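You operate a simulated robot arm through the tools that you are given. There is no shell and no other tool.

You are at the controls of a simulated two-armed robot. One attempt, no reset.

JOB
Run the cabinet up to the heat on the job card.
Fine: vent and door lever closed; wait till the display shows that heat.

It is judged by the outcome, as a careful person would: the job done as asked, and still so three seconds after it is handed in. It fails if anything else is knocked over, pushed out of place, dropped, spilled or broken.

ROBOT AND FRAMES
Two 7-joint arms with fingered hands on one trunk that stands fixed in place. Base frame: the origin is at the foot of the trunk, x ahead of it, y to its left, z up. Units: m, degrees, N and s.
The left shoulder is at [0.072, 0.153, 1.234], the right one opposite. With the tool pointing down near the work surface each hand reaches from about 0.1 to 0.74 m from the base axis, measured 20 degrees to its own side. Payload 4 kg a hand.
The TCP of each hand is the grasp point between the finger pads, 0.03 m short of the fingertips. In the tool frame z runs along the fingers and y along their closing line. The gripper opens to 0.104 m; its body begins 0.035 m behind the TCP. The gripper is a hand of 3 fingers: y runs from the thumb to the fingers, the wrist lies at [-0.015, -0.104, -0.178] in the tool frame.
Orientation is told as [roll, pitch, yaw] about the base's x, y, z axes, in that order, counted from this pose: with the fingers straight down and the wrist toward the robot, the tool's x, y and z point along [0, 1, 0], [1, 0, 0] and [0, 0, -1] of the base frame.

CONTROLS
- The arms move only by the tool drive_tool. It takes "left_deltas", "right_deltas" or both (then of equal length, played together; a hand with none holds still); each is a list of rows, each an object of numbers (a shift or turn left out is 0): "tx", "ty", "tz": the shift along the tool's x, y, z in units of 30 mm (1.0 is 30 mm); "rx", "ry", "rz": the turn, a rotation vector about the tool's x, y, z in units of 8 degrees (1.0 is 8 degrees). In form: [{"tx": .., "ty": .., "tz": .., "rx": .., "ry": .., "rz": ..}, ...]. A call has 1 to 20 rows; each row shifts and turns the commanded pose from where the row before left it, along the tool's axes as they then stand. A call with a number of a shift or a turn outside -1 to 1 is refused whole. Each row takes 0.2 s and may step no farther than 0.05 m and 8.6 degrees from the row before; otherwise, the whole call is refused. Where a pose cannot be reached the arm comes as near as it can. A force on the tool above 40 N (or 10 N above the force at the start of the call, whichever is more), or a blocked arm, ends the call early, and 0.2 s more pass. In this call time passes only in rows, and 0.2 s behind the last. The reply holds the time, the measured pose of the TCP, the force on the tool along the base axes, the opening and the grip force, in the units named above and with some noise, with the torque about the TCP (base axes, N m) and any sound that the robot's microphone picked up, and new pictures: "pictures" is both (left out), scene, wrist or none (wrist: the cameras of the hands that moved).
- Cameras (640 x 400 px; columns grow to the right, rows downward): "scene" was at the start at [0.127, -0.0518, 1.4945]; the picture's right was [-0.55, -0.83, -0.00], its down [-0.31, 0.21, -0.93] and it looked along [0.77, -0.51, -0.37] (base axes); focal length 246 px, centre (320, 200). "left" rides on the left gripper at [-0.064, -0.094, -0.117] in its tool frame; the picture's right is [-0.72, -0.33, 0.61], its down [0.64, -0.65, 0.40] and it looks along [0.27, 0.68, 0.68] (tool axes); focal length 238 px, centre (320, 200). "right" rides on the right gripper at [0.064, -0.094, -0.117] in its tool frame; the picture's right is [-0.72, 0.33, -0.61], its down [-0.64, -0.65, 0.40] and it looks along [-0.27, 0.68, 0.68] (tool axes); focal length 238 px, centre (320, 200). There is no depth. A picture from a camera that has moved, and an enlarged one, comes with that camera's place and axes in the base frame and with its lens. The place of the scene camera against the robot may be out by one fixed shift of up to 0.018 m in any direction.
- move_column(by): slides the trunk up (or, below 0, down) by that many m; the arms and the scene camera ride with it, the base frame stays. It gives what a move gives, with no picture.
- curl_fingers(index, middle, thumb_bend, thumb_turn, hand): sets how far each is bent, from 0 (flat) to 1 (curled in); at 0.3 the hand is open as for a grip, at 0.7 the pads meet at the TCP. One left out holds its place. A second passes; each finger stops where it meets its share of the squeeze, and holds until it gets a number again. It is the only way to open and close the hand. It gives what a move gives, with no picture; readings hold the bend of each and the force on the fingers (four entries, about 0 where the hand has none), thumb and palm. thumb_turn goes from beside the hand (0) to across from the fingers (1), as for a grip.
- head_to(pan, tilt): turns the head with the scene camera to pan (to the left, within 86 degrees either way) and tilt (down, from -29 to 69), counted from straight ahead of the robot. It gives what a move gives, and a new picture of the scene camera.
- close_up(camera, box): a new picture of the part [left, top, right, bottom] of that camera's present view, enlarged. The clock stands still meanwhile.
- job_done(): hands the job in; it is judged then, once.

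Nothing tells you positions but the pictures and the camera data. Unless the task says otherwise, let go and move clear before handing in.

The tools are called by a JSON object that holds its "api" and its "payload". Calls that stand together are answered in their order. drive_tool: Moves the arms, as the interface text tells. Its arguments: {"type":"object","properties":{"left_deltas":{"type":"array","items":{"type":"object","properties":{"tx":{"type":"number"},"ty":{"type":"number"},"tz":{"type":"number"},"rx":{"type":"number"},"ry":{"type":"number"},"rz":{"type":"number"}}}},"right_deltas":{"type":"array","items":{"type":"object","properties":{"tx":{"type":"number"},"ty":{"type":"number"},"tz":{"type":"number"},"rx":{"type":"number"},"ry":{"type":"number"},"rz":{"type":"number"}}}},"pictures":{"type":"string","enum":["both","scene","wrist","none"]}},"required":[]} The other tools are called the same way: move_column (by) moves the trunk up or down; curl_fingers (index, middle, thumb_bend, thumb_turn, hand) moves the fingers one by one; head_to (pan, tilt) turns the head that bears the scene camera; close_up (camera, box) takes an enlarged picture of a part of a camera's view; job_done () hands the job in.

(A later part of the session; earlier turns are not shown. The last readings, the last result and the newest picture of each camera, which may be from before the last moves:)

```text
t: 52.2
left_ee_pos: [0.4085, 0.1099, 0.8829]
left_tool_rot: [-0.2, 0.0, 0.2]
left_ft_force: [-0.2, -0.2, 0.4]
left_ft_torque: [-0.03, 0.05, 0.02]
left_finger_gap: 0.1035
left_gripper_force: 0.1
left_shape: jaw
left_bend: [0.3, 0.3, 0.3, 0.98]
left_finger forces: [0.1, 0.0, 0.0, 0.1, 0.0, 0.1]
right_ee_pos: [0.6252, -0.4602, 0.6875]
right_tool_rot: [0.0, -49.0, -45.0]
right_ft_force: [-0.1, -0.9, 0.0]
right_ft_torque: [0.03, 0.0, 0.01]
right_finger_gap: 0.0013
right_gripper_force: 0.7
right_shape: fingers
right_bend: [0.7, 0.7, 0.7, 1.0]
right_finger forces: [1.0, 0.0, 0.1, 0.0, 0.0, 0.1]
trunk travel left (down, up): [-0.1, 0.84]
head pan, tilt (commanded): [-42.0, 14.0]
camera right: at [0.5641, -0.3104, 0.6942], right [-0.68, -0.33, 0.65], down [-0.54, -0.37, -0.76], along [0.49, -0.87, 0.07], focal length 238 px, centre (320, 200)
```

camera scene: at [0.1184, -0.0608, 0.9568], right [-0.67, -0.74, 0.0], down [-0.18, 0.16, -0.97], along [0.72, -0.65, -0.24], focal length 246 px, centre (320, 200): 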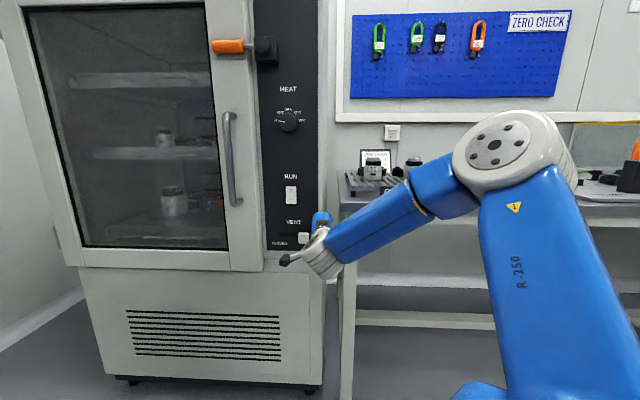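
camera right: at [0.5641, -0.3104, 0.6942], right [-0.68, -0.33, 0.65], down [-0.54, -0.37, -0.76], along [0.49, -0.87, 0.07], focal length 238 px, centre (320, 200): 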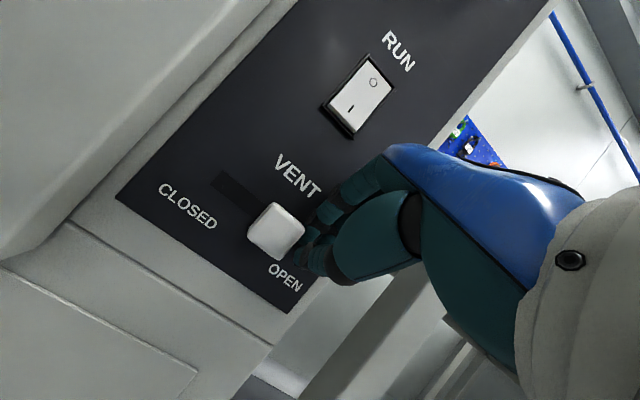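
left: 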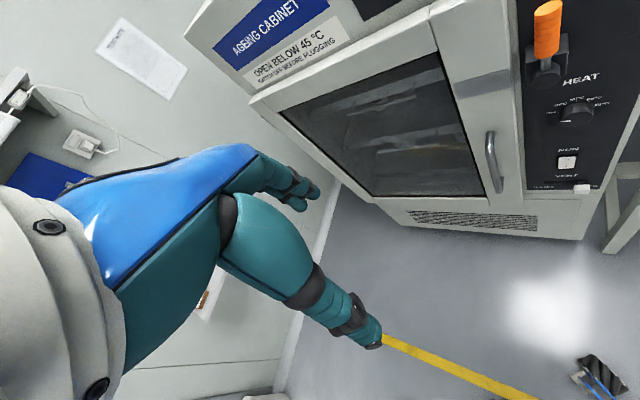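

The slider is in contact and has moved a little. I'll keep pushing left.

{"api": "drive_tool", "payload": {"right_deltas": [{"tx": 0.5}, {"tx": 0.5}], "pictures": "wrist"}}

```text
t: 52.8
left_ee_pos: [0.4083, 0.1112, 0.8837]
left_tool_rot: [-0.1, 0.1, 0.1]
left_ft_force: [-0.1, -0.2, 0.0]
left_ft_torque: [0.0, 0.01, 0.02]
left_finger_gap: 0.1037
left_gripper_force: 0.1
left_shape: jaw
left_bend: [0.3, 0.3, 0.3, 0.98]
left_finger forces: [0.1, 0.1, 0.0, 0.0, 0.0, 0.0]
right_ee_pos: [0.6463, -0.4387, 0.6889]
right_tool_rot: [0.0, -48.8, -45.0]
right_ft_force: [-1.0, -0.5, 0.4]
right_ft_torque: [0.0, 0.03, -0.01]
right_finger_gap: 0.0016
right_gripper_force: 0.4
right_shape: fingers
right_bend: [0.7, 0.7, 0.7, 1.0]
right_finger forces: [0.9, 0.0, 0.0, 0.1, 0.0, 0.1]
trunk travel left (down, up): [-0.1, 0.84]
head pan, tilt (commanded): [-42.0, 14.0]
camera right: at [0.5849, -0.2883, 0.695], right [-0.68, -0.33, 0.65], down [-0.54, -0.36, -0.76], along [0.49, -0.87, 0.07], focal length 238 px, centre (320, 200)
```

right: 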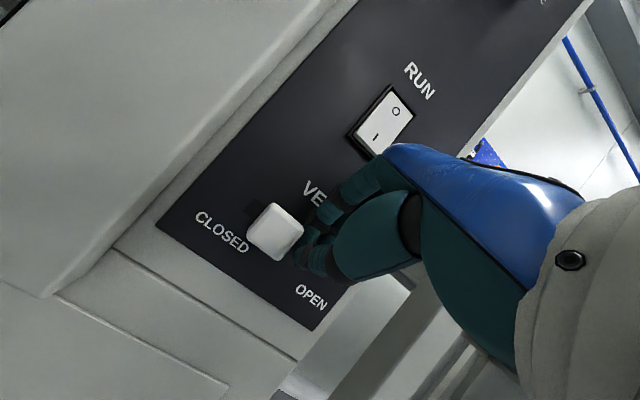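

The slider moves well, and a short length of slot still shows on its left. I'll push on to the end of its travel.

{"api": "drive_tool", "payload": {"right_deltas": [{"tx": 0.4}, {"tx": 0.3}], "pictures": "wrist"}}

```text
t: 53.4
left_ee_pos: [0.4041, 0.1067, 0.8864]
left_tool_rot: [0.2, -0.1, 0.1]
left_ft_force: [-0.2, 0.2, -0.1]
left_ft_torque: [0.01, 0.0, -0.05]
left_finger_gap: 0.1036
left_gripper_force: 0.0
left_shape: jaw
left_bend: [0.3, 0.3, 0.3, 0.98]
left_finger forces: [0.0, 0.0, 0.1, 0.0, 0.0, 0.0]
right_ee_pos: [0.6588, -0.4304, 0.6879]
right_tool_rot: [0.3, -48.8, -45.8]
right_ft_force: [-17.9, -12.2, 4.7]
right_ft_torque: [-0.08, 0.0, -0.38]
right_finger_gap: 0.0
right_gripper_force: 10.3
right_shape: fingers
right_bend: [0.7, 0.7, 0.7, 1.0]
right_finger forces: [21.8, 0.0, 0.0, 0.0, 0.0, 0.0]
trunk travel left (down, up): [-0.1, 0.84]
head pan, tilt (commanded): [-42.0, 14.0]
camera right: at [0.5987, -0.279, 0.6944], right [-0.69, -0.33, 0.65], down [-0.54, -0.36, -0.76], along [0.48, -0.87, 0.07], focal length 238 px, centre (320, 200)
```

right: 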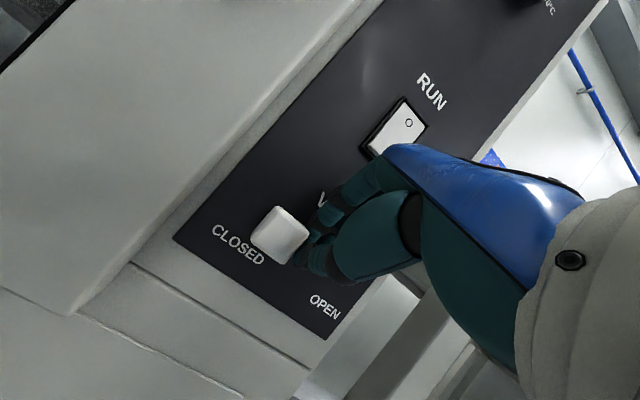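

I felt the end stop at about 22 N, and the slider now sits at CLOSED. I'll back off and line up with the lower "I" half of the RUN rocker.

{"api": "drive_tool", "payload": {"right_deltas": [{"tx": -0.67}, {"ty": -0.656, "tz": -0.755}, {"ty": -0.656, "tz": -0.755}, {"ty": 0.747, "tz": -0.649}, {"ty": 0.747, "tz": -0.649}, {"ty": 0.747, "tz": -0.649}, {"tx": 0.48}], "pictures": "both"}}

```text
t: 55.0
left_ee_pos: [0.409, 0.11, 0.8834]
left_tool_rot: [-0.1, 0.1, 0.1]
left_ft_force: [0.6, 0.4, -0.6]
left_ft_torque: [0.0, -0.01, 0.01]
left_finger_gap: 0.1038
left_gripper_force: 0.1
left_shape: jaw
left_bend: [0.3, 0.3, 0.3, 0.98]
left_finger forces: [0.0, 0.0, 0.1, 0.0, 0.0, 0.0]
right_ee_pos: [0.6156, -0.3841, 0.776]
right_tool_rot: [0.0, -48.8, -44.9]
right_ft_force: [-0.5, 0.1, -0.3]
right_ft_torque: [0.0, -0.01, 0.04]
right_finger_gap: 0.0012
right_gripper_force: 0.0
right_shape: fingers
right_bend: [0.7, 0.7, 0.7, 1.0]
right_finger forces: [0.1, 0.0, 0.0, 0.0, 0.0, 0.0]
trunk travel left (down, up): [-0.1, 0.84]
head pan, tilt (commanded): [-42.0, 14.0]
camera scene: at [0.1187, -0.0603, 0.9567], right [-0.67, -0.74, 0.0], down [-0.18, 0.16, -0.97], along [0.72, -0.65, -0.24], focal length 246 px, centre (320, 200)
camera right: at [0.5543, -0.234, 0.7826], right [-0.68, -0.33, 0.65], down [-0.54, -0.37, -0.76], along [0.49, -0.87, 0.07], focal length 238 px, centre (320, 200)
```

scene: 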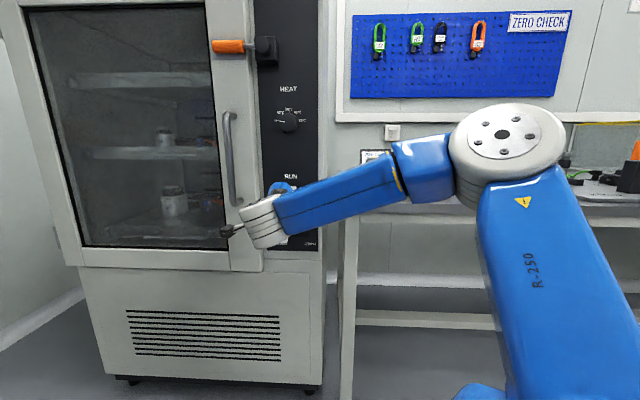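
right: 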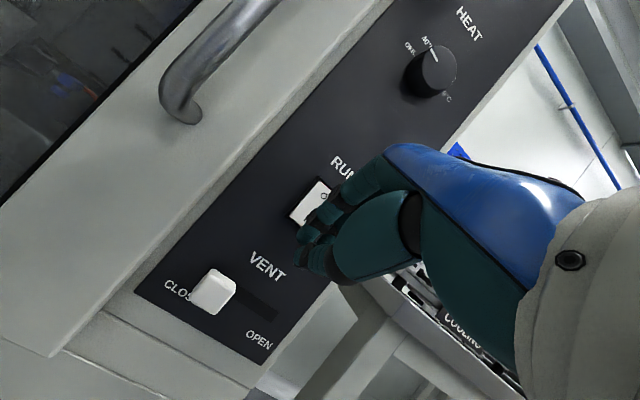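

The vent is clearly at CLOSED. The rocker's "I" half is at z≈0.771, so I'll approach it.

{"api": "drive_tool", "payload": {"right_deltas": [{"tx": -0.115, "ty": 0.547, "tz": 0.63}, {"tx": -0.115, "ty": 0.547, "tz": 0.63}], "pictures": "wrist"}}

{"api": "close_up", "payload": {"camera": "right", "box": [240, 140, 400, 290]}}

```text
t: 55.6
left_ee_pos: [0.4082, 0.1103, 0.8833]
left_tool_rot: [0.0, 0.1, 0.1]
left_ft_force: [-0.5, 0.9, 0.8]
left_ft_torque: [0.01, -0.06, 0.02]
left_finger_gap: 0.1039
left_gripper_force: 0.1
left_shape: jaw
left_bend: [0.3, 0.3, 0.3, 0.98]
left_finger forces: [0.0, 0.1, 0.0, 0.0, 0.0, 0.0]
right_ee_pos: [0.6466, -0.4271, 0.7774]
right_tool_rot: [0.0, -48.8, -45.0]
right_ft_force: [-0.1, -1.0, 0.2]
right_ft_torque: [-0.01, 0.02, 0.0]
right_finger_gap: 0.0014
right_gripper_force: 0.2
right_shape: fingers
right_bend: [0.7, 0.7, 0.7, 1.0]
right_finger forces: [0.0, 0.0, 0.1, 0.0, 0.1, 0.1]
trunk travel left (down, up): [-0.1, 0.84]
head pan, tilt (commanded): [-42.0, 14.0]
camera right: at [0.5854, -0.2766, 0.7831], right [-0.68, -0.33, 0.65], down [-0.54, -0.36, -0.76], along [0.49, -0.87, 0.07], focal length 238 px, centre (320, 200)
```

right: 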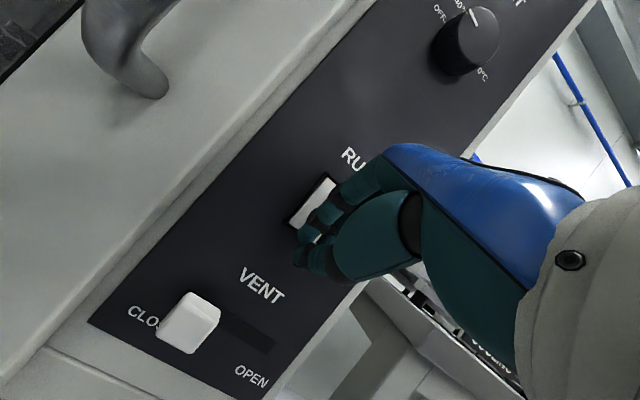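

```text
2.67 times, centred on (320, 215) of right
camera zoom: at [0.5854, -0.2766, 0.7831], right [-0.68, -0.33, 0.65], down [-0.54, -0.36, -0.76], along [0.49, -0.87, 0.07], focal length 636 px, centre (320, 160)
```

zoom: 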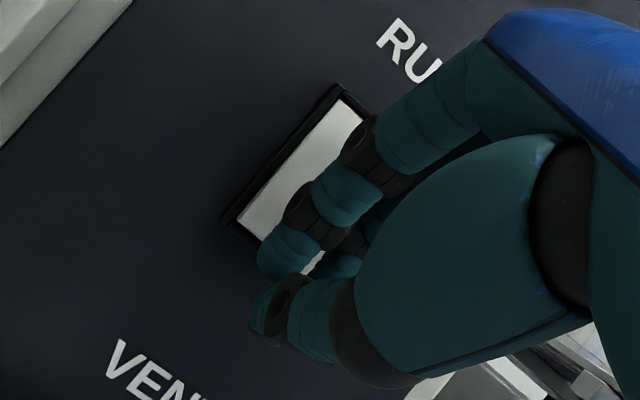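

The fingertips are at the lower half of the rocker. I'll press in gently.

{"api": "drive_tool", "payload": {"right_deltas": [{"ty": 0.197, "tz": 0.227}, {"ty": 0.197, "tz": 0.227}], "pictures": "wrist"}}

{"api": "close_up", "payload": {"camera": "right", "box": [240, 140, 400, 290]}}

```text
t: 56.2
left_ee_pos: [0.4054, 0.1118, 0.8844]
left_tool_rot: [-0.2, -0.2, 0.1]
left_ft_force: [0.2, -0.1, -0.4]
left_ft_torque: [-0.03, -0.01, -0.04]
left_finger_gap: 0.1036
left_gripper_force: 0.0
left_shape: jaw
left_bend: [0.3, 0.3, 0.3, 0.98]
left_finger forces: [0.0, 0.0, 0.1, 0.0, 0.1, 0.1]
right_ee_pos: [0.658, -0.4377, 0.7793]
right_tool_rot: [0.0, -49.1, -44.9]
right_ft_force: [-12.8, 7.4, 0.9]
right_ft_torque: [-0.05, -0.08, -0.25]
right_finger_gap: 0.0004
right_gripper_force: 6.9
right_shape: fingers
right_bend: [0.7, 0.71, 0.7, 1.0]
right_finger forces: [1.5, 12.1, 0.0, 0.0, 0.0, 0.0]
trunk travel left (down, up): [-0.1, 0.84]
head pan, tilt (commanded): [-42.0, 14.0]
camera right: at [0.5966, -0.2871, 0.7857], right [-0.68, -0.33, 0.65], down [-0.54, -0.37, -0.76], along [0.49, -0.87, 0.07], focal length 238 px, centre (320, 200)
```

right: 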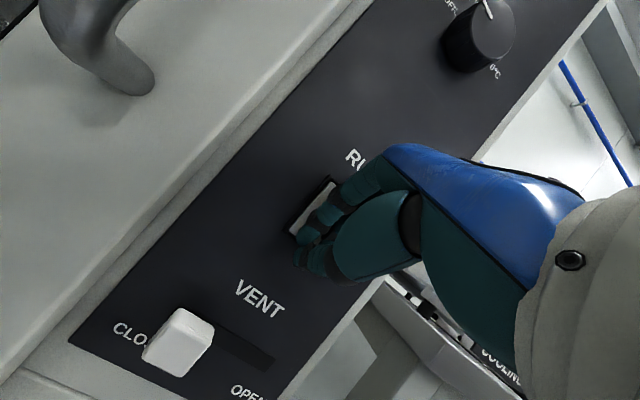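

```text
2.67 times, centred on (320, 215) of right
camera zoom: at [0.5966, -0.2871, 0.7857], right [-0.68, -0.33, 0.65], down [-0.54, -0.37, -0.76], along [0.49, -0.87, 0.07], focal length 636 px, centre (320, 160)
```

zoom: 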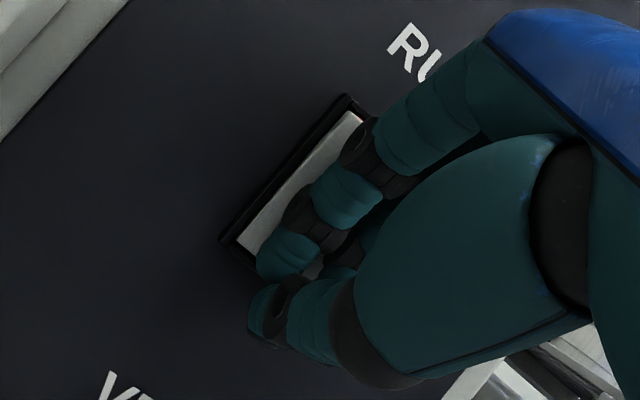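

I have firm contact at about 15 N. I'll back off and look at the rocker and the RUNNING lamp.

{"api": "drive_tool", "payload": {"right_deltas": [{"ty": -0.656, "tz": -0.755}, {"ty": -0.656, "tz": -0.755}, {"tx": -0.8, "ty": -0.4, "tz": -0.4}, {"tx": -0.8, "ty": -0.4, "tz": -0.4}], "pictures": "wrist"}}

{"api": "close_up", "payload": {"camera": "right", "box": [160, 100, 360, 300]}}

{"api": "head_to", "payload": {"pan": -42, "tilt": -12}}

```text
t: 57.2
left_ee_pos: [0.4067, 0.1089, 0.8829]
left_tool_rot: [0.0, 0.0, 0.0]
left_ft_force: [-0.5, -1.2, -0.6]
left_ft_torque: [-0.01, -0.02, 0.0]
left_finger_gap: 0.1035
left_gripper_force: 0.1
left_shape: jaw
left_bend: [0.3, 0.3, 0.3, 0.98]
left_finger forces: [0.0, 0.1, 0.1, 0.0, 0.0, 0.0]
right_ee_pos: [0.5576, -0.4074, 0.7757]
right_tool_rot: [0.2, -48.9, -45.0]
right_ft_force: [0.0, 0.0, -0.7]
right_ft_torque: [0.02, -0.01, -0.03]
right_finger_gap: 0.0013
right_gripper_force: 0.0
right_shape: fingers
right_bend: [0.7, 0.7, 0.7, 1.0]
right_finger forces: [0.0, 0.0, 0.0, 0.1, 0.0, 0.0]
trunk travel left (down, up): [-0.1, 0.84]
head pan, tilt (commanded): [-42.0, 14.0]
camera right: at [0.4963, -0.2561, 0.7822], right [-0.68, -0.34, 0.65], down [-0.54, -0.36, -0.76], along [0.49, -0.87, 0.07], focal length 238 px, centre (320, 200)
```

right: 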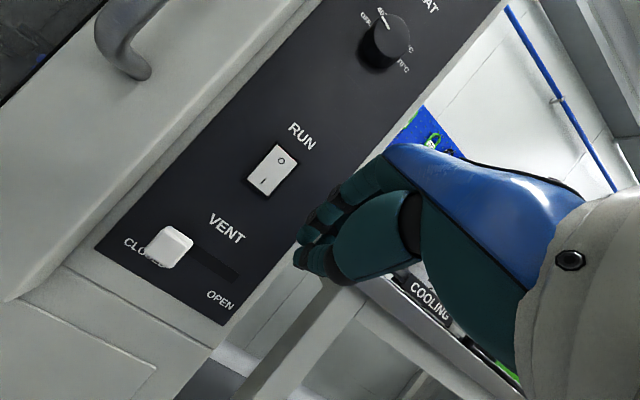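

```text
2.00 times, centred on (260, 200) of right
camera zoom: at [0.4963, -0.2561, 0.7822], right [-0.68, -0.34, 0.65], down [-0.54, -0.36, -0.76], along [0.49, -0.87, 0.07], focal length 477 px, centre (440, 200)
```

zoom: 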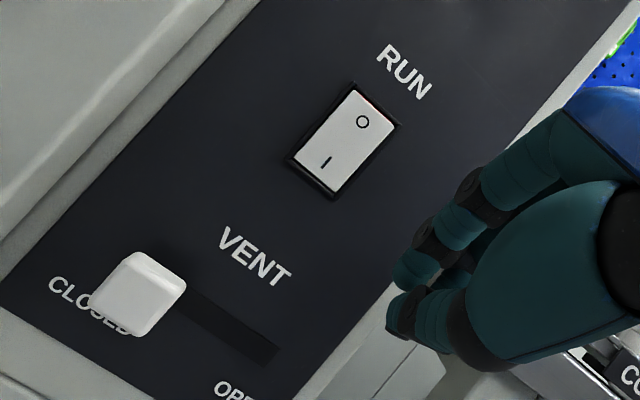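

```text
t: 58.1
left_ee_pos: [0.4075, 0.1104, 0.8832]
left_tool_rot: [-0.2, 0.0, 0.1]
left_ft_force: [-0.1, 0.0, -0.4]
left_ft_torque: [0.01, 0.01, -0.01]
left_finger_gap: 0.1038
left_gripper_force: 0.1
left_shape: jaw
left_bend: [0.3, 0.3, 0.3, 0.98]
left_finger forces: [0.0, 0.0, 0.0, 0.1, 0.1, 0.0]
right_ee_pos: [0.559, -0.4059, 0.7764]
right_tool_rot: [0.1, -48.9, -44.9]
right_ft_force: [-0.9, -0.4, -0.4]
right_ft_torque: [0.01, 0.02, 0.03]
right_finger_gap: 0.0012
right_gripper_force: 0.0
right_shape: fingers
right_bend: [0.7, 0.7, 0.7, 1.0]
right_finger forces: [0.0, 0.0, 0.0, 0.0, 0.0, 0.0]
trunk travel left (down, up): [-0.1, 0.84]
head pan, tilt (commanded): [-42.0, -12.0]
camera scene: at [0.1104, -0.0534, 0.9975], right [-0.67, -0.74, 0.0], down [0.15, -0.14, -0.98], along [0.73, -0.65, 0.21], focal length 246 px, centre (320, 200)
```

scene: 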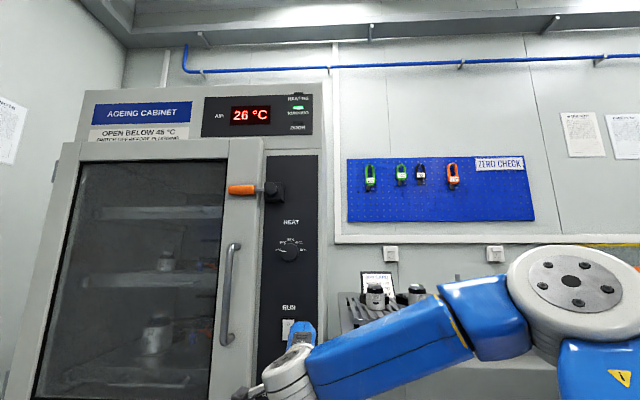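

The RUNNING lamp is lit green and the vent is at CLOSED. Now the knob at z≈0.99: I'll raise the hand to knob height, open the fingers and pitch up toward the knob axis.

{"api": "drive_tool", "payload": {"right_deltas": [{"ty": 0.673, "tz": -0.585}, {"ty": 0.673, "tz": -0.585}, {"ty": 0.673, "tz": -0.585}, {"ty": 0.673, "tz": -0.585}, {"ty": 0.673, "tz": -0.585}, {"ty": 0.673, "tz": -0.585}, {"ty": 0.673, "tz": -0.585}, {"ty": 0.673, "tz": -0.585}, {"rx": -0.94}, {"rx": -0.94}, {"rx": -0.94}, {"rx": -0.94}], "pictures": "both"}}

```text
t: 60.7
left_ee_pos: [0.4077, 0.1095, 0.8843]
left_tool_rot: [-0.1, 0.1, 0.1]
left_ft_force: [0.3, -0.2, -0.5]
left_ft_torque: [0.04, 0.03, 0.0]
left_finger_gap: 0.1037
left_gripper_force: 0.1
left_shape: jaw
left_bend: [0.3, 0.3, 0.3, 0.98]
left_finger forces: [0.1, 0.1, 0.0, 0.0, 0.0, 0.0]
right_ee_pos: [0.5585, -0.4094, 0.9888]
right_tool_rot: [0.3, -79.0, -45.2]
right_ft_force: [-0.6, -1.0, -0.1]
right_ft_torque: [-0.01, 0.01, 0.04]
right_finger_gap: 0.0014
right_gripper_force: 0.1
right_shape: fingers
right_bend: [0.7, 0.7, 0.7, 1.0]
right_finger forces: [0.0, 0.0, 0.1, 0.0, 0.1, 0.0]
trunk travel left (down, up): [-0.1, 0.84]
head pan, tilt (commanded): [-42.0, -12.0]
camera scene: at [0.1105, -0.0536, 0.9975], right [-0.67, -0.74, 0.0], down [0.15, -0.14, -0.98], along [0.73, -0.65, 0.21], focal length 246 px, centre (320, 200)
camera right: at [0.5099, -0.2702, 0.9189], right [-0.89, -0.13, 0.44], down [-0.26, -0.65, -0.72], along [0.37, -0.75, 0.54], focal length 238 px, centre (320, 200)
```

scene: 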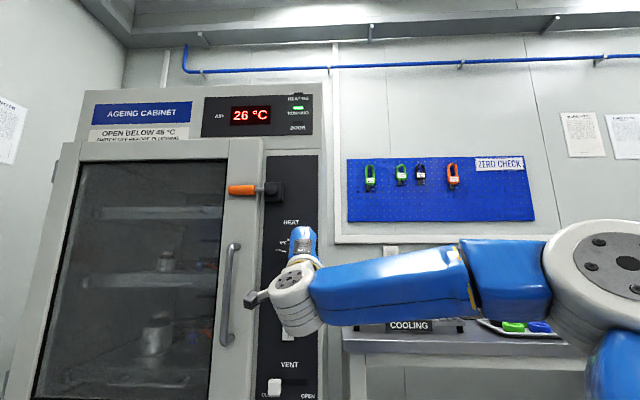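
right: 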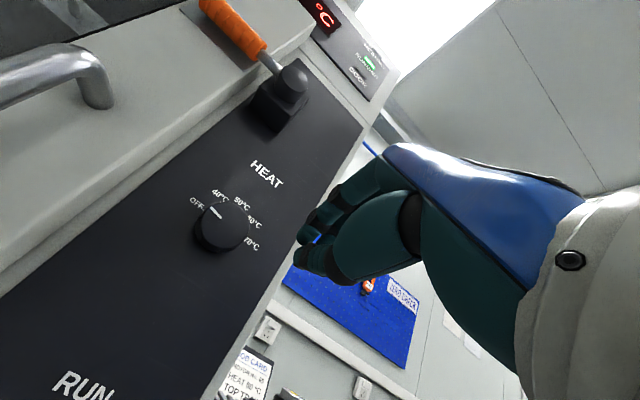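

Pitch −79° is reachable here. I'll take a close look at the knob to get its centre precisely.

{"api": "close_up", "payload": {"camera": "right", "box": [170, 170, 290, 280]}}

{"api": "curl_fingers", "payload": {"hand": "right", "index": 0.35, "middle": 0.35, "thumb_bend": 0.35, "thumb_turn": 1.0}}

{"api": "close_up", "payload": {"camera": "right", "box": [0, 0, 640, 400]}}

```text
3.64 times, centred on (230, 225) of right
camera zoom: at [0.5099, -0.2702, 0.9189], right [-0.89, -0.13, 0.44], down [-0.26, -0.65, -0.72], along [0.37, -0.75, 0.54], focal length 867 px, centre (647, 109)
```

zoom: 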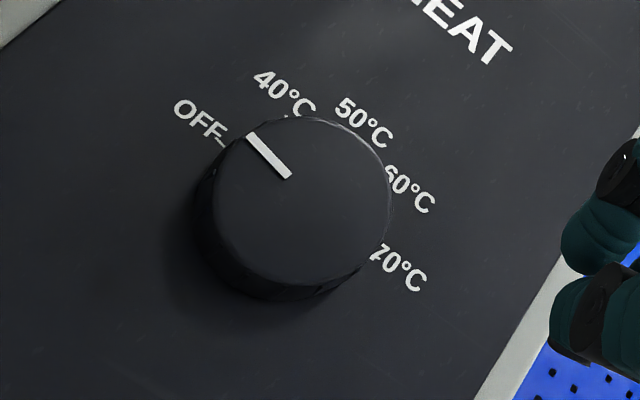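

```text
t: 61.7
left_ee_pos: [0.4072, 0.1101, 0.8851]
left_tool_rot: [-0.1, 0.0, 0.1]
left_ft_force: [0.6, -0.4, -0.1]
left_ft_torque: [0.01, -0.03, 0.0]
left_finger_gap: 0.1037
left_gripper_force: 0.2
left_shape: jaw
left_bend: [0.3, 0.3, 0.3, 0.98]
left_finger forces: [0.0, 0.1, 0.0, 0.0, 0.0, 0.1]
right_ee_pos: [0.5585, -0.4083, 0.9882]
right_tool_rot: [0.3, -79.0, -45.1]
right_ft_force: [-0.1, -0.3, 1.0]
right_ft_torque: [0.02, -0.03, 0.04]
right_finger_gap: 0.0903
right_gripper_force: 0.0
right_shape: fingers
right_bend: [0.35, 0.35, 0.35, 0.98]
right_finger forces: [0.0, 0.1, 0.0, 0.1, 0.0, 0.0]
trunk travel left (down, up): [-0.1, 0.84]
head pan, tilt (commanded): [-42.0, -12.0]
```

```text
1.00 times, centred on (320, 200) of right (not enlarged: the box is as wide or as high as the picture)
camera zoom: at [0.5097, -0.2699, 0.9192], right [-0.89, -0.13, 0.44], down [-0.26, -0.65, -0.72], along [0.37, -0.75, 0.54], focal length 238 px, centre (320, 200)
```

zoom: 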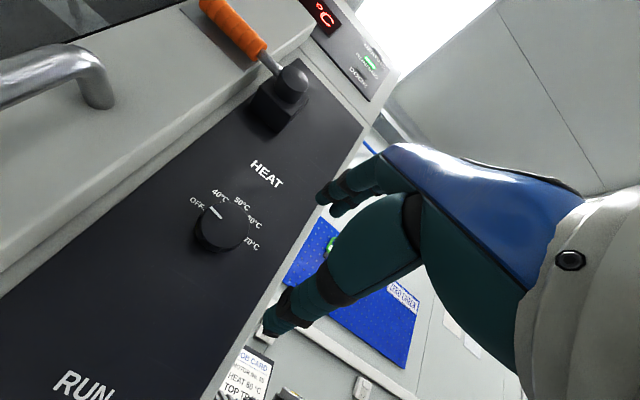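

The knob's front face centres at u≈−0.157, z≈0.982. It is about 45 mm across and 25 mm deep. I'll centre the open hand in front of it and try a bit more pitch.

{"api": "drive_tool", "payload": {"right_deltas": [{"tx": 0.83, "ty": 0.0, "tz": 0.4}, {"tx": 0.83, "ty": 0.0, "tz": 0.4}, {"rx": -0.9}], "pictures": "both"}}

```text
t: 62.5
left_ee_pos: [0.4064, 0.1096, 0.8843]
left_tool_rot: [-0.1, 0.0, 0.1]
left_ft_force: [0.2, -0.5, 0.4]
left_ft_torque: [0.01, -0.02, 0.0]
left_finger_gap: 0.1038
left_gripper_force: 0.0
left_shape: jaw
left_bend: [0.3, 0.3, 0.3, 0.98]
left_finger forces: [0.1, 0.0, 0.1, 0.0, 0.0, 0.1]
right_ee_pos: [0.5985, -0.3883, 0.9912]
right_tool_rot: [1.4, -85.5, -46.5]
right_ft_force: [-0.3, -0.5, 0.1]
right_ft_torque: [-0.01, -0.02, -0.03]
right_finger_gap: 0.0903
right_gripper_force: 0.0
right_shape: fingers
right_bend: [0.35, 0.35, 0.35, 0.98]
right_finger forces: [0.0, 0.0, 0.0, 0.0, 0.0, 0.0]
right hand out of reach, approached as far as the arm can: row 3
trunk travel left (down, up): [-0.1, 0.84]
head pan, tilt (commanded): [-42.0, -12.0]
camera scene: at [0.1095, -0.0535, 0.9977], right [-0.67, -0.74, 0.0], down [0.15, -0.14, -0.98], along [0.73, -0.65, 0.21], focal length 246 px, centre (320, 200)
camera right: at [0.5563, -0.2568, 0.9068], right [-0.92, -0.09, 0.37], down [-0.2, -0.7, -0.68], along [0.33, -0.71, 0.63], focal length 238 px, centre (320, 200)
```

scene: 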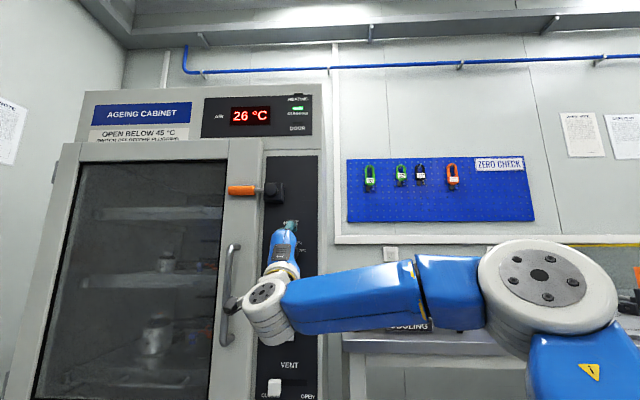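
right: 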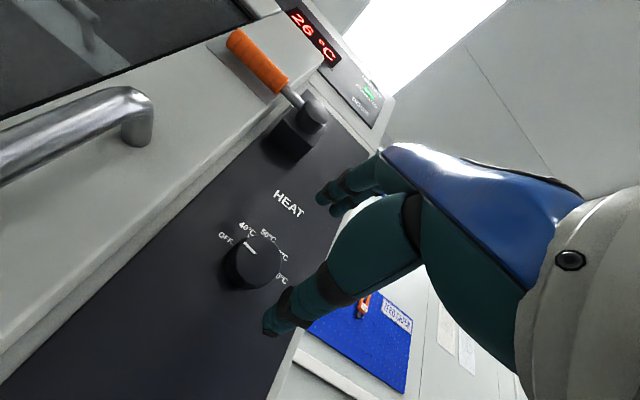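

Pitch −85.5° works in front of the knob. Lowering the trunk the last 0.1 m should give more wrist margin, and I'll then raise the hand back to knob height.

{"api": "move_column", "payload": {"by": -0.09}}

{"api": "drive_tool", "payload": {"right_deltas": [{"ty": 0.7}, {"ty": 0.7}, {"ty": 0.7}, {"ty": 0.6, "tz": 0.5}], "pictures": "both"}}

```text
t: 63.7
left_ee_pos: [0.4073, 0.1109, 0.7938]
left_tool_rot: [-0.1, 0.1, 0.1]
left_ft_force: [0.2, -0.6, 0.1]
left_ft_torque: [0.0, 0.04, 0.01]
left_finger_gap: 0.1037
left_gripper_force: 0.0
left_shape: jaw
left_bend: [0.3, 0.3, 0.3, 0.98]
left_finger forces: [0.0, 0.0, 0.1, 0.0, 0.1, 0.0]
right_ee_pos: [0.5996, -0.3883, 0.9005]
right_tool_rot: [1.0, -85.5, -45.9]
right_ft_force: [0.8, 0.0, 0.3]
right_ft_torque: [0.0, 0.02, 0.02]
right_finger_gap: 0.0903
right_gripper_force: 0.0
right_shape: fingers
right_bend: [0.35, 0.35, 0.35, 0.98]
right_finger forces: [0.0, 0.1, 0.0, 0.1, 0.0, 0.0]
trunk travel left (down, up): [-0.01, 0.93]
head pan, tilt (commanded): [-42.0, -12.0]
```

```text
t: 64.7
left_ee_pos: [0.4073, 0.1103, 0.7931]
left_tool_rot: [-0.1, 0.1, 0.0]
left_ft_force: [-0.2, 0.8, 0.0]
left_ft_torque: [0.04, 0.03, 0.03]
left_finger_gap: 0.1035
left_gripper_force: 0.0
left_shape: jaw
left_bend: [0.3, 0.3, 0.3, 0.98]
left_finger forces: [0.0, 0.0, 0.0, 0.0, 0.0, 0.0]
right_ee_pos: [0.618, -0.4045, 0.9789]
right_tool_rot: [0.4, -85.4, -45.4]
right_ft_force: [-0.1, 0.0, 0.5]
right_ft_torque: [0.01, -0.02, -0.01]
right_finger_gap: 0.0901
right_gripper_force: 0.0
right_shape: fingers
right_bend: [0.35, 0.35, 0.35, 0.98]
right_finger forces: [0.1, 0.0, 0.1, 0.0, 0.1, 0.0]
trunk travel left (down, up): [-0.01, 0.93]
head pan, tilt (commanded): [-42.0, -12.0]
camera scene: at [0.1104, -0.0534, 0.9075], right [-0.67, -0.74, 0.0], down [0.15, -0.14, -0.98], along [0.73, -0.65, 0.21], focal length 246 px, centre (320, 200)
camera right: at [0.5745, -0.2723, 0.8951], right [-0.92, -0.1, 0.37], down [-0.2, -0.7, -0.68], along [0.33, -0.71, 0.63], focal length 238 px, centre (320, 200)
```

scene: 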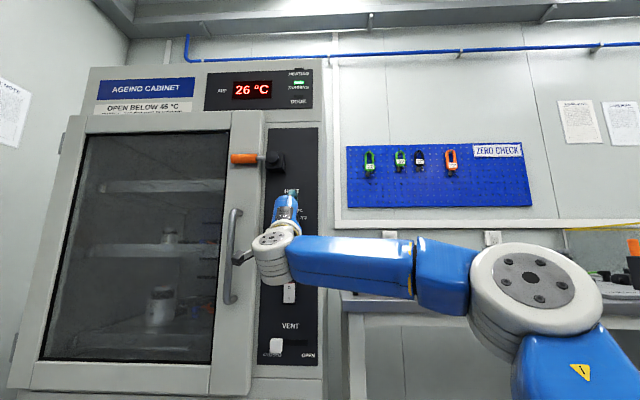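
right: 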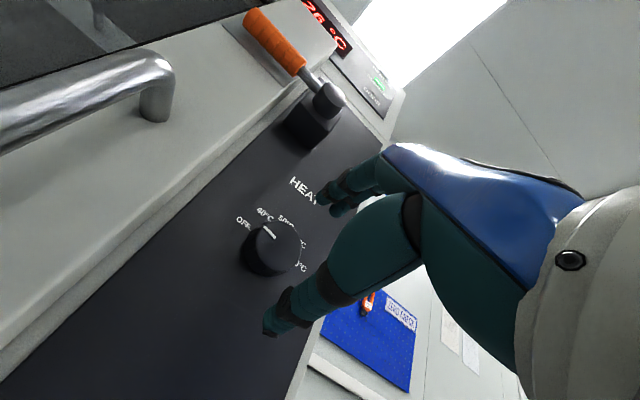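

Reach is fine here and the knob sits between the fingers and thumb along the tool axis. I'll advance around the knob.

{"api": "drive_tool", "payload": {"right_deltas": [{"tx": 0.08, "ty": 0.13, "tz": 0.5}, {"tx": 0.08, "ty": 0.13, "tz": 0.5}, {"ty": 0.03, "tz": 0.4}], "pictures": "both"}}

```text
t: 65.5
left_ee_pos: [0.4075, 0.1087, 0.7934]
left_tool_rot: [0.0, 0.1, 0.1]
left_ft_force: [0.4, 0.4, 0.2]
left_ft_torque: [0.02, 0.02, -0.03]
left_finger_gap: 0.1034
left_gripper_force: 0.0
left_shape: jaw
left_bend: [0.3, 0.3, 0.3, 0.98]
left_finger forces: [0.1, 0.1, 0.0, 0.0, 0.0, 0.0]
right_ee_pos: [0.6367, -0.4332, 0.9848]
right_tool_rot: [0.0, -85.2, -44.9]
right_ft_force: [0.1, -0.5, 0.4]
right_ft_torque: [-0.05, 0.02, 0.02]
right_finger_gap: 0.0903
right_gripper_force: 0.0
right_shape: fingers
right_bend: [0.35, 0.35, 0.35, 0.98]
right_finger forces: [0.0, 0.0, 0.0, 0.0, 0.0, 0.1]
right hand out of reach, approached as far as the arm can: row 2, 3
trunk travel left (down, up): [-0.01, 0.93]
head pan, tilt (commanded): [-42.0, -12.0]
camera scene: at [0.1104, -0.0535, 0.9075], right [-0.67, -0.74, 0.0], down [0.15, -0.14, -0.98], along [0.73, -0.65, 0.21], focal length 246 px, centre (320, 200)
camera right: at [0.5941, -0.3002, 0.9021], right [-0.92, -0.1, 0.38], down [-0.21, -0.7, -0.69], along [0.33, -0.71, 0.62], focal length 238 px, centre (320, 200)
```

scene: 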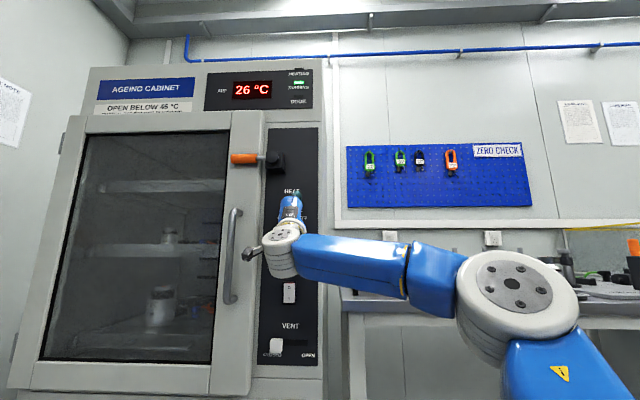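
right: 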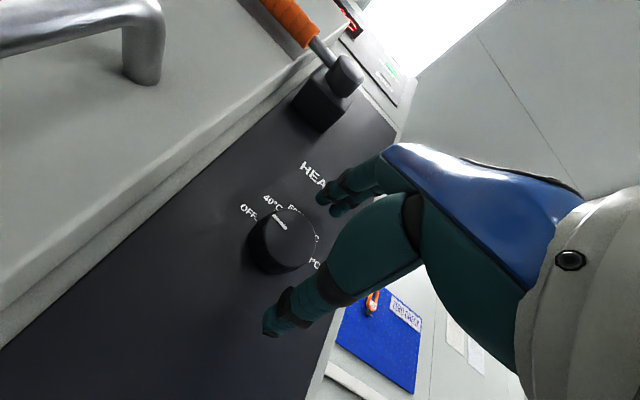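

I'm at the wrist limit 2 cm short. Relaxing the pitch by about 6° should let me reach the knob.

{"api": "drive_tool", "payload": {"right_deltas": [{"rx": 0.8}, {"tx": 0.4, "ty": 0.05, "tz": 0.3}, {"tz": 0.2}], "pictures": "wrist"}}

```text
t: 66.3
left_ee_pos: [0.4061, 0.1122, 0.7938]
left_tool_rot: [-0.2, -0.2, 0.1]
left_ft_force: [0.5, -0.1, -0.4]
left_ft_torque: [0.01, 0.0, 0.03]
left_finger_gap: 0.1037
left_gripper_force: 0.1
left_shape: jaw
left_bend: [0.3, 0.3, 0.3, 0.98]
left_finger forces: [0.0, 0.0, 0.0, 0.0, 0.0, 0.0]
right_ee_pos: [0.654, -0.4325, 0.9859]
right_tool_rot: [0.2, -79.3, -45.2]
right_ft_force: [-7.6, 5.9, -0.3]
right_ft_torque: [-0.25, -0.35, -0.18]
right_finger_gap: 0.09
right_gripper_force: 4.5
right_shape: fingers
right_bend: [0.35, 0.36, 0.35, 0.98]
right_finger forces: [0.0, 10.2, 0.1, 0.1, 0.0, 0.0]
trunk travel left (down, up): [-0.01, 0.93]
head pan, tilt (commanded): [-42.0, -12.0]
camera right: at [0.6063, -0.2943, 0.9166], right [-0.89, -0.13, 0.43], down [-0.26, -0.65, -0.72], along [0.37, -0.75, 0.55], focal length 238 px, centre (320, 200)
```

right: 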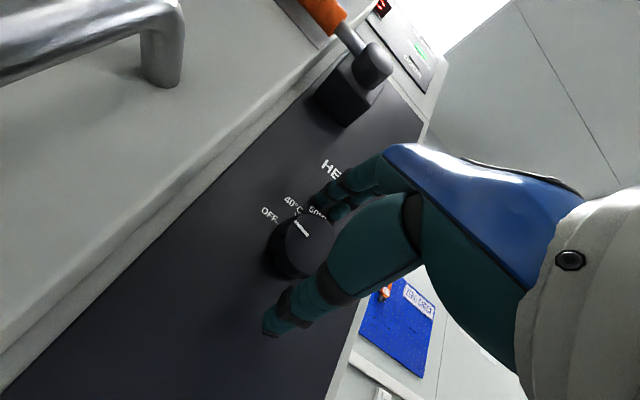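

The middle fingertip just touches the panel, so I'm deep enough. I'll ease back 3 mm and close the fingers on the knob.

{"api": "drive_tool", "payload": {"right_deltas": [{"ty": -0.08, "tz": -0.12}], "pictures": "none"}}

{"api": "curl_fingers", "payload": {"hand": "right", "index": 0.62, "middle": 0.62, "thumb_bend": 0.62}}

{"api": "close_up", "payload": {"camera": "right", "box": [200, 140, 440, 360]}}

```text
t: 66.7
left_ee_pos: [0.4074, 0.1107, 0.7946]
left_tool_rot: [0.0, -0.1, 0.1]
left_ft_force: [-0.5, 0.9, 0.2]
left_ft_torque: [-0.04, 0.02, -0.04]
left_finger_gap: 0.1039
left_gripper_force: 0.0
left_shape: jaw
left_bend: [0.3, 0.3, 0.3, 0.98]
left_finger forces: [0.1, 0.0, 0.1, 0.0, 0.0, 0.1]
right_ee_pos: [0.6539, -0.4333, 0.9829]
right_tool_rot: [0.4, -79.2, -45.4]
right_ft_force: [-2.2, 3.4, 0.2]
right_ft_torque: [-0.17, -0.11, 0.0]
right_finger_gap: 0.0902
right_gripper_force: 1.6
right_shape: fingers
right_bend: [0.35, 0.34, 0.35, 0.98]
right_finger forces: [0.0, 3.3, 0.1, 0.0, 0.1, 0.1]
trunk travel left (down, up): [-0.01, 0.93]
head pan, tilt (commanded): [-42.0, -12.0]
```

```text
t: 67.7
left_ee_pos: [0.4064, 0.1103, 0.7947]
left_tool_rot: [-0.1, -0.1, 0.1]
left_ft_force: [-0.4, -0.4, 0.6]
left_ft_torque: [-0.01, 0.01, 0.02]
left_finger_gap: 0.1036
left_gripper_force: 0.1
left_shape: jaw
left_bend: [0.3, 0.3, 0.3, 0.98]
left_finger forces: [0.0, 0.0, 0.1, 0.0, 0.0, 0.0]
right_ee_pos: [0.6518, -0.4337, 0.9841]
right_tool_rot: [1.1, -79.2, -46.1]
right_ft_force: [4.2, -5.4, 16.2]
right_ft_torque: [-0.33, -0.39, -0.05]
right_finger_gap: 0.0429
right_gripper_force: 10.6
right_shape: fingers
right_bend: [0.49, 0.55, 0.58, 1.0]
right_finger forces: [10.4, 8.1, 0.0, 0.0, 3.1, 0.1]
trunk travel left (down, up): [-0.01, 0.93]
head pan, tilt (commanded): [-42.0, -12.0]
```

```text
1.82 times, centred on (320, 250) of right
camera zoom: at [0.6038, -0.2944, 0.9145], right [-0.89, -0.13, 0.43], down [-0.26, -0.65, -0.72], along [0.37, -0.75, 0.54], focal length 433 px, centre (320, 109)
```

zoom: 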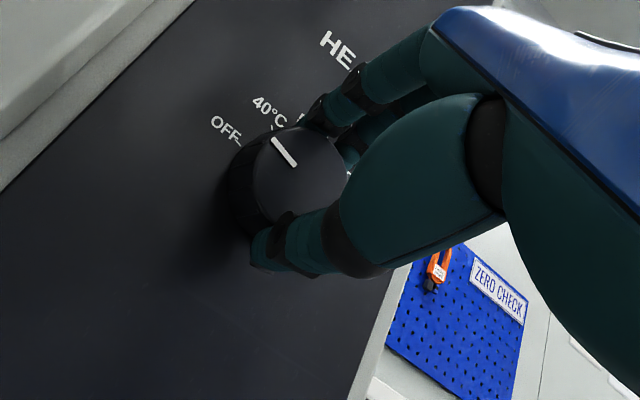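

The fingers are on the knob, 43 mm apart. I'll tighten the thumb for balance and then turn clockwise about the knob axis.

{"api": "curl_fingers", "payload": {"hand": "right", "thumb_bend": 0.68}}

{"api": "drive_tool", "payload": {"right_deltas": [{"ry": 0.179, "rz": 0.923}, {"ry": 0.179, "rz": 0.923}], "pictures": "wrist"}}

{"api": "close_up", "payload": {"camera": "right", "box": [200, 140, 440, 360]}}

```text
t: 68.7
left_ee_pos: [0.406, 0.11, 0.7952]
left_tool_rot: [-0.1, -0.2, 0.1]
left_ft_force: [1.0, 0.0, 0.4]
left_ft_torque: [0.01, 0.0, -0.02]
left_finger_gap: 0.1034
left_gripper_force: 0.1
left_shape: jaw
left_bend: [0.3, 0.3, 0.3, 0.98]
left_finger forces: [0.0, 0.0, 0.0, 0.1, 0.0, 0.0]
right_ee_pos: [0.6532, -0.4328, 0.983]
right_tool_rot: [0.9, -79.2, -45.8]
right_ft_force: [2.0, -5.5, 14.0]
right_ft_torque: [-0.31, -0.34, -0.08]
right_finger_gap: 0.0419
right_gripper_force: 13.6
right_shape: fingers
right_bend: [0.49, 0.54, 0.61, 1.0]
right_finger forces: [11.0, 9.2, 0.1, 0.0, 7.1, 0.0]
trunk travel left (down, up): [-0.01, 0.93]
head pan, tilt (commanded): [-42.0, -12.0]
```

```text
t: 69.3
left_ee_pos: [0.4048, 0.1114, 0.7947]
left_tool_rot: [-0.2, -0.2, 0.2]
left_ft_force: [-1.2, -0.7, 0.8]
left_ft_torque: [-0.03, 0.0, 0.0]
left_finger_gap: 0.1036
left_gripper_force: 0.0
left_shape: jaw
left_bend: [0.3, 0.3, 0.3, 0.98]
left_finger forces: [0.1, 0.0, 0.0, 0.0, 0.0, 0.0]
right_ee_pos: [0.6489, -0.4365, 0.9788]
right_tool_rot: [55.4, -71.1, -98.9]
right_ft_force: [-3.6, -2.7, 15.0]
right_ft_torque: [-0.26, -0.48, -0.13]
right_finger_gap: 0.0415
right_gripper_force: 11.1
right_shape: fingers
right_bend: [0.46, 0.56, 0.63, 1.0]
right_finger forces: [14.0, 5.6, 0.0, 0.0, 4.2, 0.1]
right hand out of reach, approached as far as the arm can: row 2
trunk travel left (down, up): [-0.01, 0.93]
head pan, tilt (commanded): [-42.0, -12.0]
camera right: at [0.6115, -0.286, 0.9283], right [-0.95, -0.19, 0.23], down [-0.11, -0.49, -0.86], along [0.28, -0.85, 0.45], focal length 238 px, centre (320, 200)
```

right: 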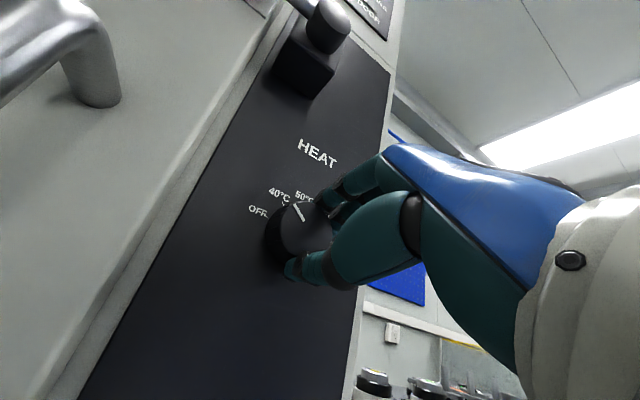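

```text
1.82 times, centred on (320, 250) of right
camera zoom: at [0.6115, -0.286, 0.9283], right [-0.95, -0.19, 0.23], down [-0.11, -0.49, -0.86], along [0.28, -0.85, 0.45], focal length 433 px, centre (320, 109)
```

zoom: 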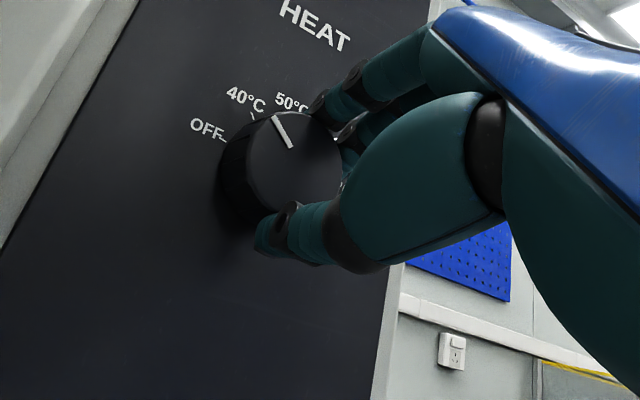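

The knob turned with the hand. The pointer is now close to the 40 °C mark. I'll continue clockwise.

{"api": "drive_tool", "payload": {"right_deltas": [{"ry": 0.179, "rz": 0.923}, {"ry": 0.179, "rz": 0.923}], "pictures": "wrist"}}

{"api": "close_up", "payload": {"camera": "right", "box": [200, 140, 440, 360]}}

```text
t: 69.9
left_ee_pos: [0.405, 0.1107, 0.7938]
left_tool_rot: [-0.2, -0.1, 0.0]
left_ft_force: [0.2, 0.3, -0.1]
left_ft_torque: [0.02, -0.03, 0.01]
left_finger_gap: 0.1038
left_gripper_force: 0.0
left_shape: jaw
left_bend: [0.3, 0.3, 0.3, 0.98]
left_finger forces: [0.1, 0.0, 0.0, 0.0, 0.0, 0.0]
right_ee_pos: [0.6423, -0.449, 0.9672]
right_tool_rot: [72.1, -58.1, -114.2]
right_ft_force: [-13.6, 3.1, 5.4]
right_ft_torque: [-0.2, -0.45, -0.29]
right_finger_gap: 0.0234
right_gripper_force: 8.4
right_shape: fingers
right_bend: [0.55, 0.62, 0.68, 1.0]
right_finger forces: [17.9, 0.0, 0.0, 0.0, 0.1, 0.0]
right hand out of reach, approached as far as the arm can: row 1, 2
trunk travel left (down, up): [-0.01, 0.93]
head pan, tilt (commanded): [-42.0, -12.0]
camera right: at [0.6119, -0.2916, 0.9393], right [-0.98, -0.21, 0.01], down [0.06, -0.33, -0.94], along [0.21, -0.92, 0.34], focal length 238 px, centre (320, 200)
```

right: 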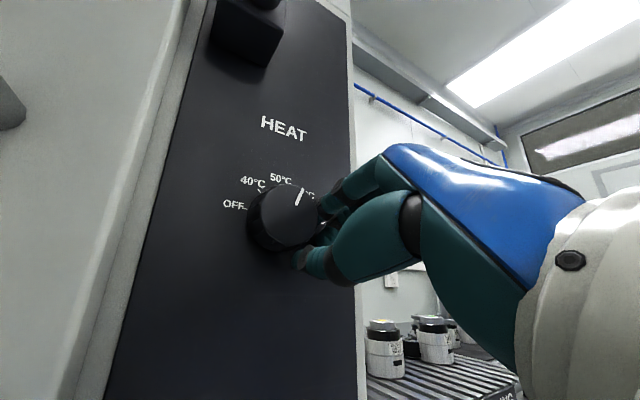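

```text
1.82 times, centred on (320, 250) of right
camera zoom: at [0.6119, -0.2916, 0.9393], right [-0.98, -0.21, 0.01], down [0.06, -0.33, -0.94], along [0.21, -0.92, 0.34], focal length 433 px, centre (320, 109)
```

zoom: 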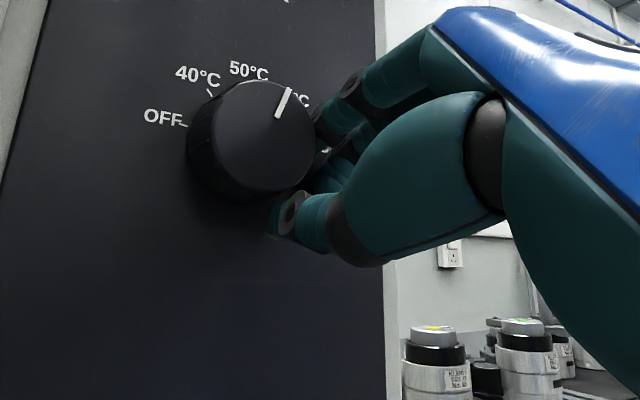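

The pointer is now about 18° past 50 °C, and I need roughly 24° more clockwise. The hand has drifted to the right of the knob, so I'll open, back off and re-grip.

{"api": "curl_fingers", "payload": {"hand": "right", "index": 0.35, "middle": 0.35, "thumb_bend": 0.35}}

{"api": "drive_tool", "payload": {"right_deltas": [{"tz": -0.8}, {"tz": -0.8}], "pictures": "both"}}

{"api": "close_up", "payload": {"camera": "right", "box": [180, 120, 380, 300]}}

```text
t: 70.9
left_ee_pos: [0.4065, 0.1135, 0.7931]
left_tool_rot: [-0.2, 0.0, 0.1]
left_ft_force: [-0.4, 0.7, 0.1]
left_ft_torque: [0.03, -0.01, -0.02]
left_finger_gap: 0.1038
left_gripper_force: 0.0
left_shape: jaw
left_bend: [0.3, 0.3, 0.3, 0.98]
left_finger forces: [0.0, 0.1, 0.0, 0.0, 0.1, 0.1]
right_ee_pos: [0.6429, -0.446, 0.9698]
right_tool_rot: [72.2, -58.3, -113.9]
right_ft_force: [-7.5, 14.8, -3.5]
right_ft_torque: [-0.34, -0.22, -0.18]
right_finger_gap: 0.0882
right_gripper_force: 8.5
right_shape: fingers
right_bend: [0.37, 0.39, 0.35, 0.98]
right_finger forces: [4.3, 12.2, 0.1, 0.0, 0.0, 0.1]
trunk travel left (down, up): [-0.01, 0.93]
head pan, tilt (commanded): [-42.0, -12.0]
```

```text
t: 71.5
left_ee_pos: [0.408, 0.1114, 0.7935]
left_tool_rot: [-0.2, 0.0, 0.1]
left_ft_force: [-0.8, 0.2, 0.6]
left_ft_torque: [-0.04, 0.02, 0.03]
left_finger_gap: 0.1039
left_gripper_force: 0.0
left_shape: jaw
left_bend: [0.3, 0.3, 0.3, 0.98]
left_finger forces: [0.0, 0.0, 0.1, 0.0, 0.0, 0.1]
right_ee_pos: [0.605, -0.4186, 0.9759]
right_tool_rot: [71.9, -58.1, -114.0]
right_ft_force: [0.2, 0.2, -0.3]
right_ft_torque: [-0.02, 0.01, -0.03]
right_finger_gap: 0.0903
right_gripper_force: 0.1
right_shape: fingers
right_bend: [0.35, 0.35, 0.35, 0.98]
right_finger forces: [0.1, 0.0, 0.0, 0.0, 0.0, 0.0]
trunk travel left (down, up): [-0.01, 0.93]
head pan, tilt (commanded): [-42.0, -12.0]
camera scene: at [0.1101, -0.0519, 0.9077], right [-0.67, -0.74, 0.0], down [0.15, -0.14, -0.98], along [0.73, -0.65, 0.21], focal length 246 px, centre (320, 200)
camera right: at [0.5755, -0.2625, 0.9473], right [-0.98, -0.21, 0.02], down [0.06, -0.33, -0.94], along [0.2, -0.92, 0.33], focal length 238 px, centre (320, 200)
```

scene: 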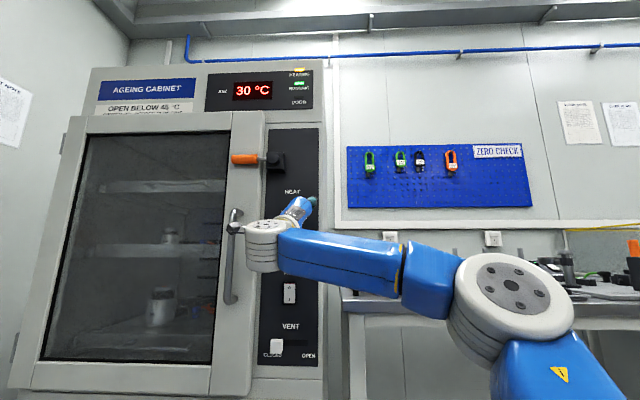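
right: 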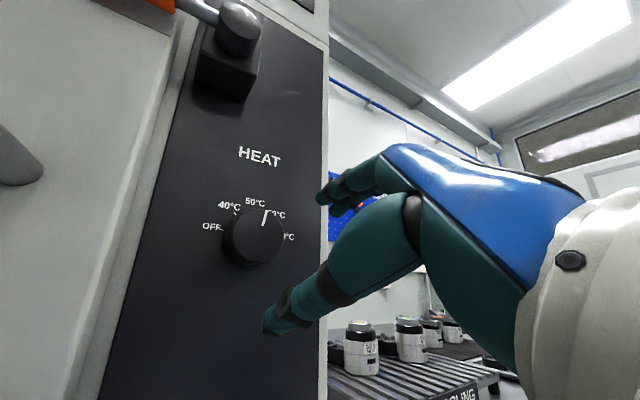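

```text
2.22 times, centred on (280, 210) of right
camera zoom: at [0.5755, -0.2625, 0.9473], right [-0.98, -0.21, 0.02], down [0.06, -0.33, -0.94], along [0.2, -0.92, 0.33], focal length 530 px, centre (409, 178)
```

zoom: 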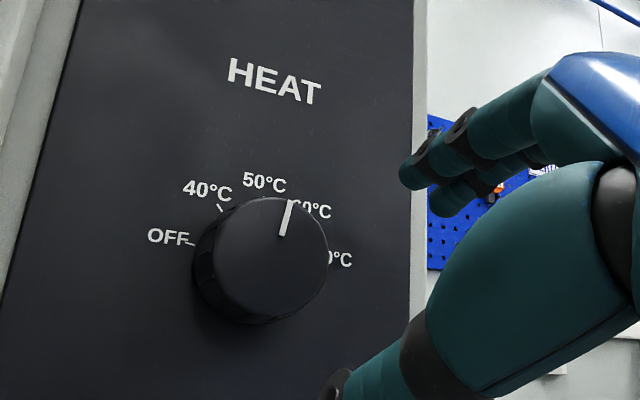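

Heating has begun: the HEATING lamp is amber and the display reads 30 °C. I'll look at the knob pointer in more detail.

{"api": "close_up", "payload": {"camera": "right", "box": [190, 180, 320, 280]}}

{"api": "close_up", "payload": {"camera": "scene", "box": [200, 60, 330, 120]}}

```text
4.00 times, centred on (255, 230) of right
camera zoom: at [0.5755, -0.2625, 0.9473], right [-0.98, -0.21, 0.02], down [0.06, -0.33, -0.94], along [0.2, -0.92, 0.33], focal length 953 px, centre (580, 80)
```

zoom: 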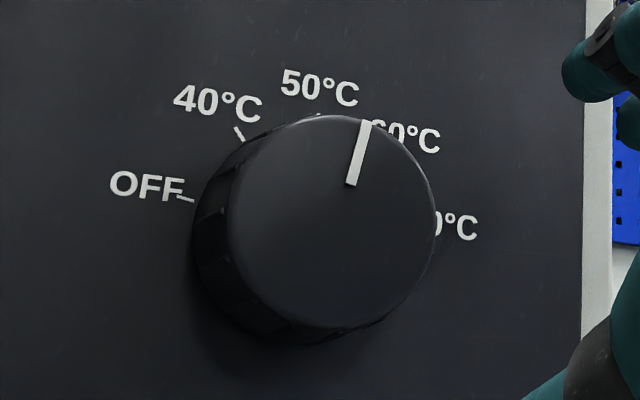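

```text
4.92 times, centred on (265, 90) of scene
camera zoom: at [0.1101, -0.0519, 0.9077], right [-0.67, -0.74, 0.0], down [0.15, -0.14, -0.98], along [0.73, -0.65, 0.21], focal length 1209 px, centre (591, 742)
```

zoom: 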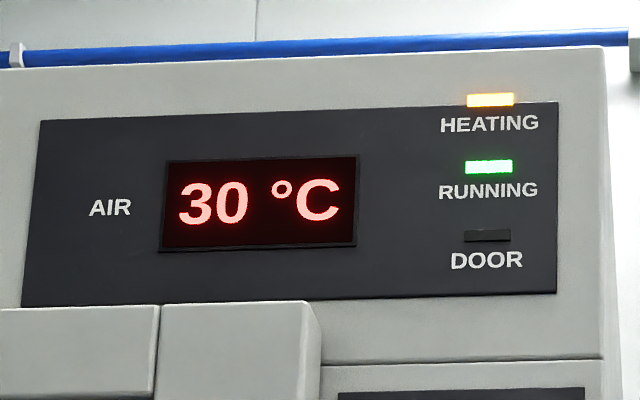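

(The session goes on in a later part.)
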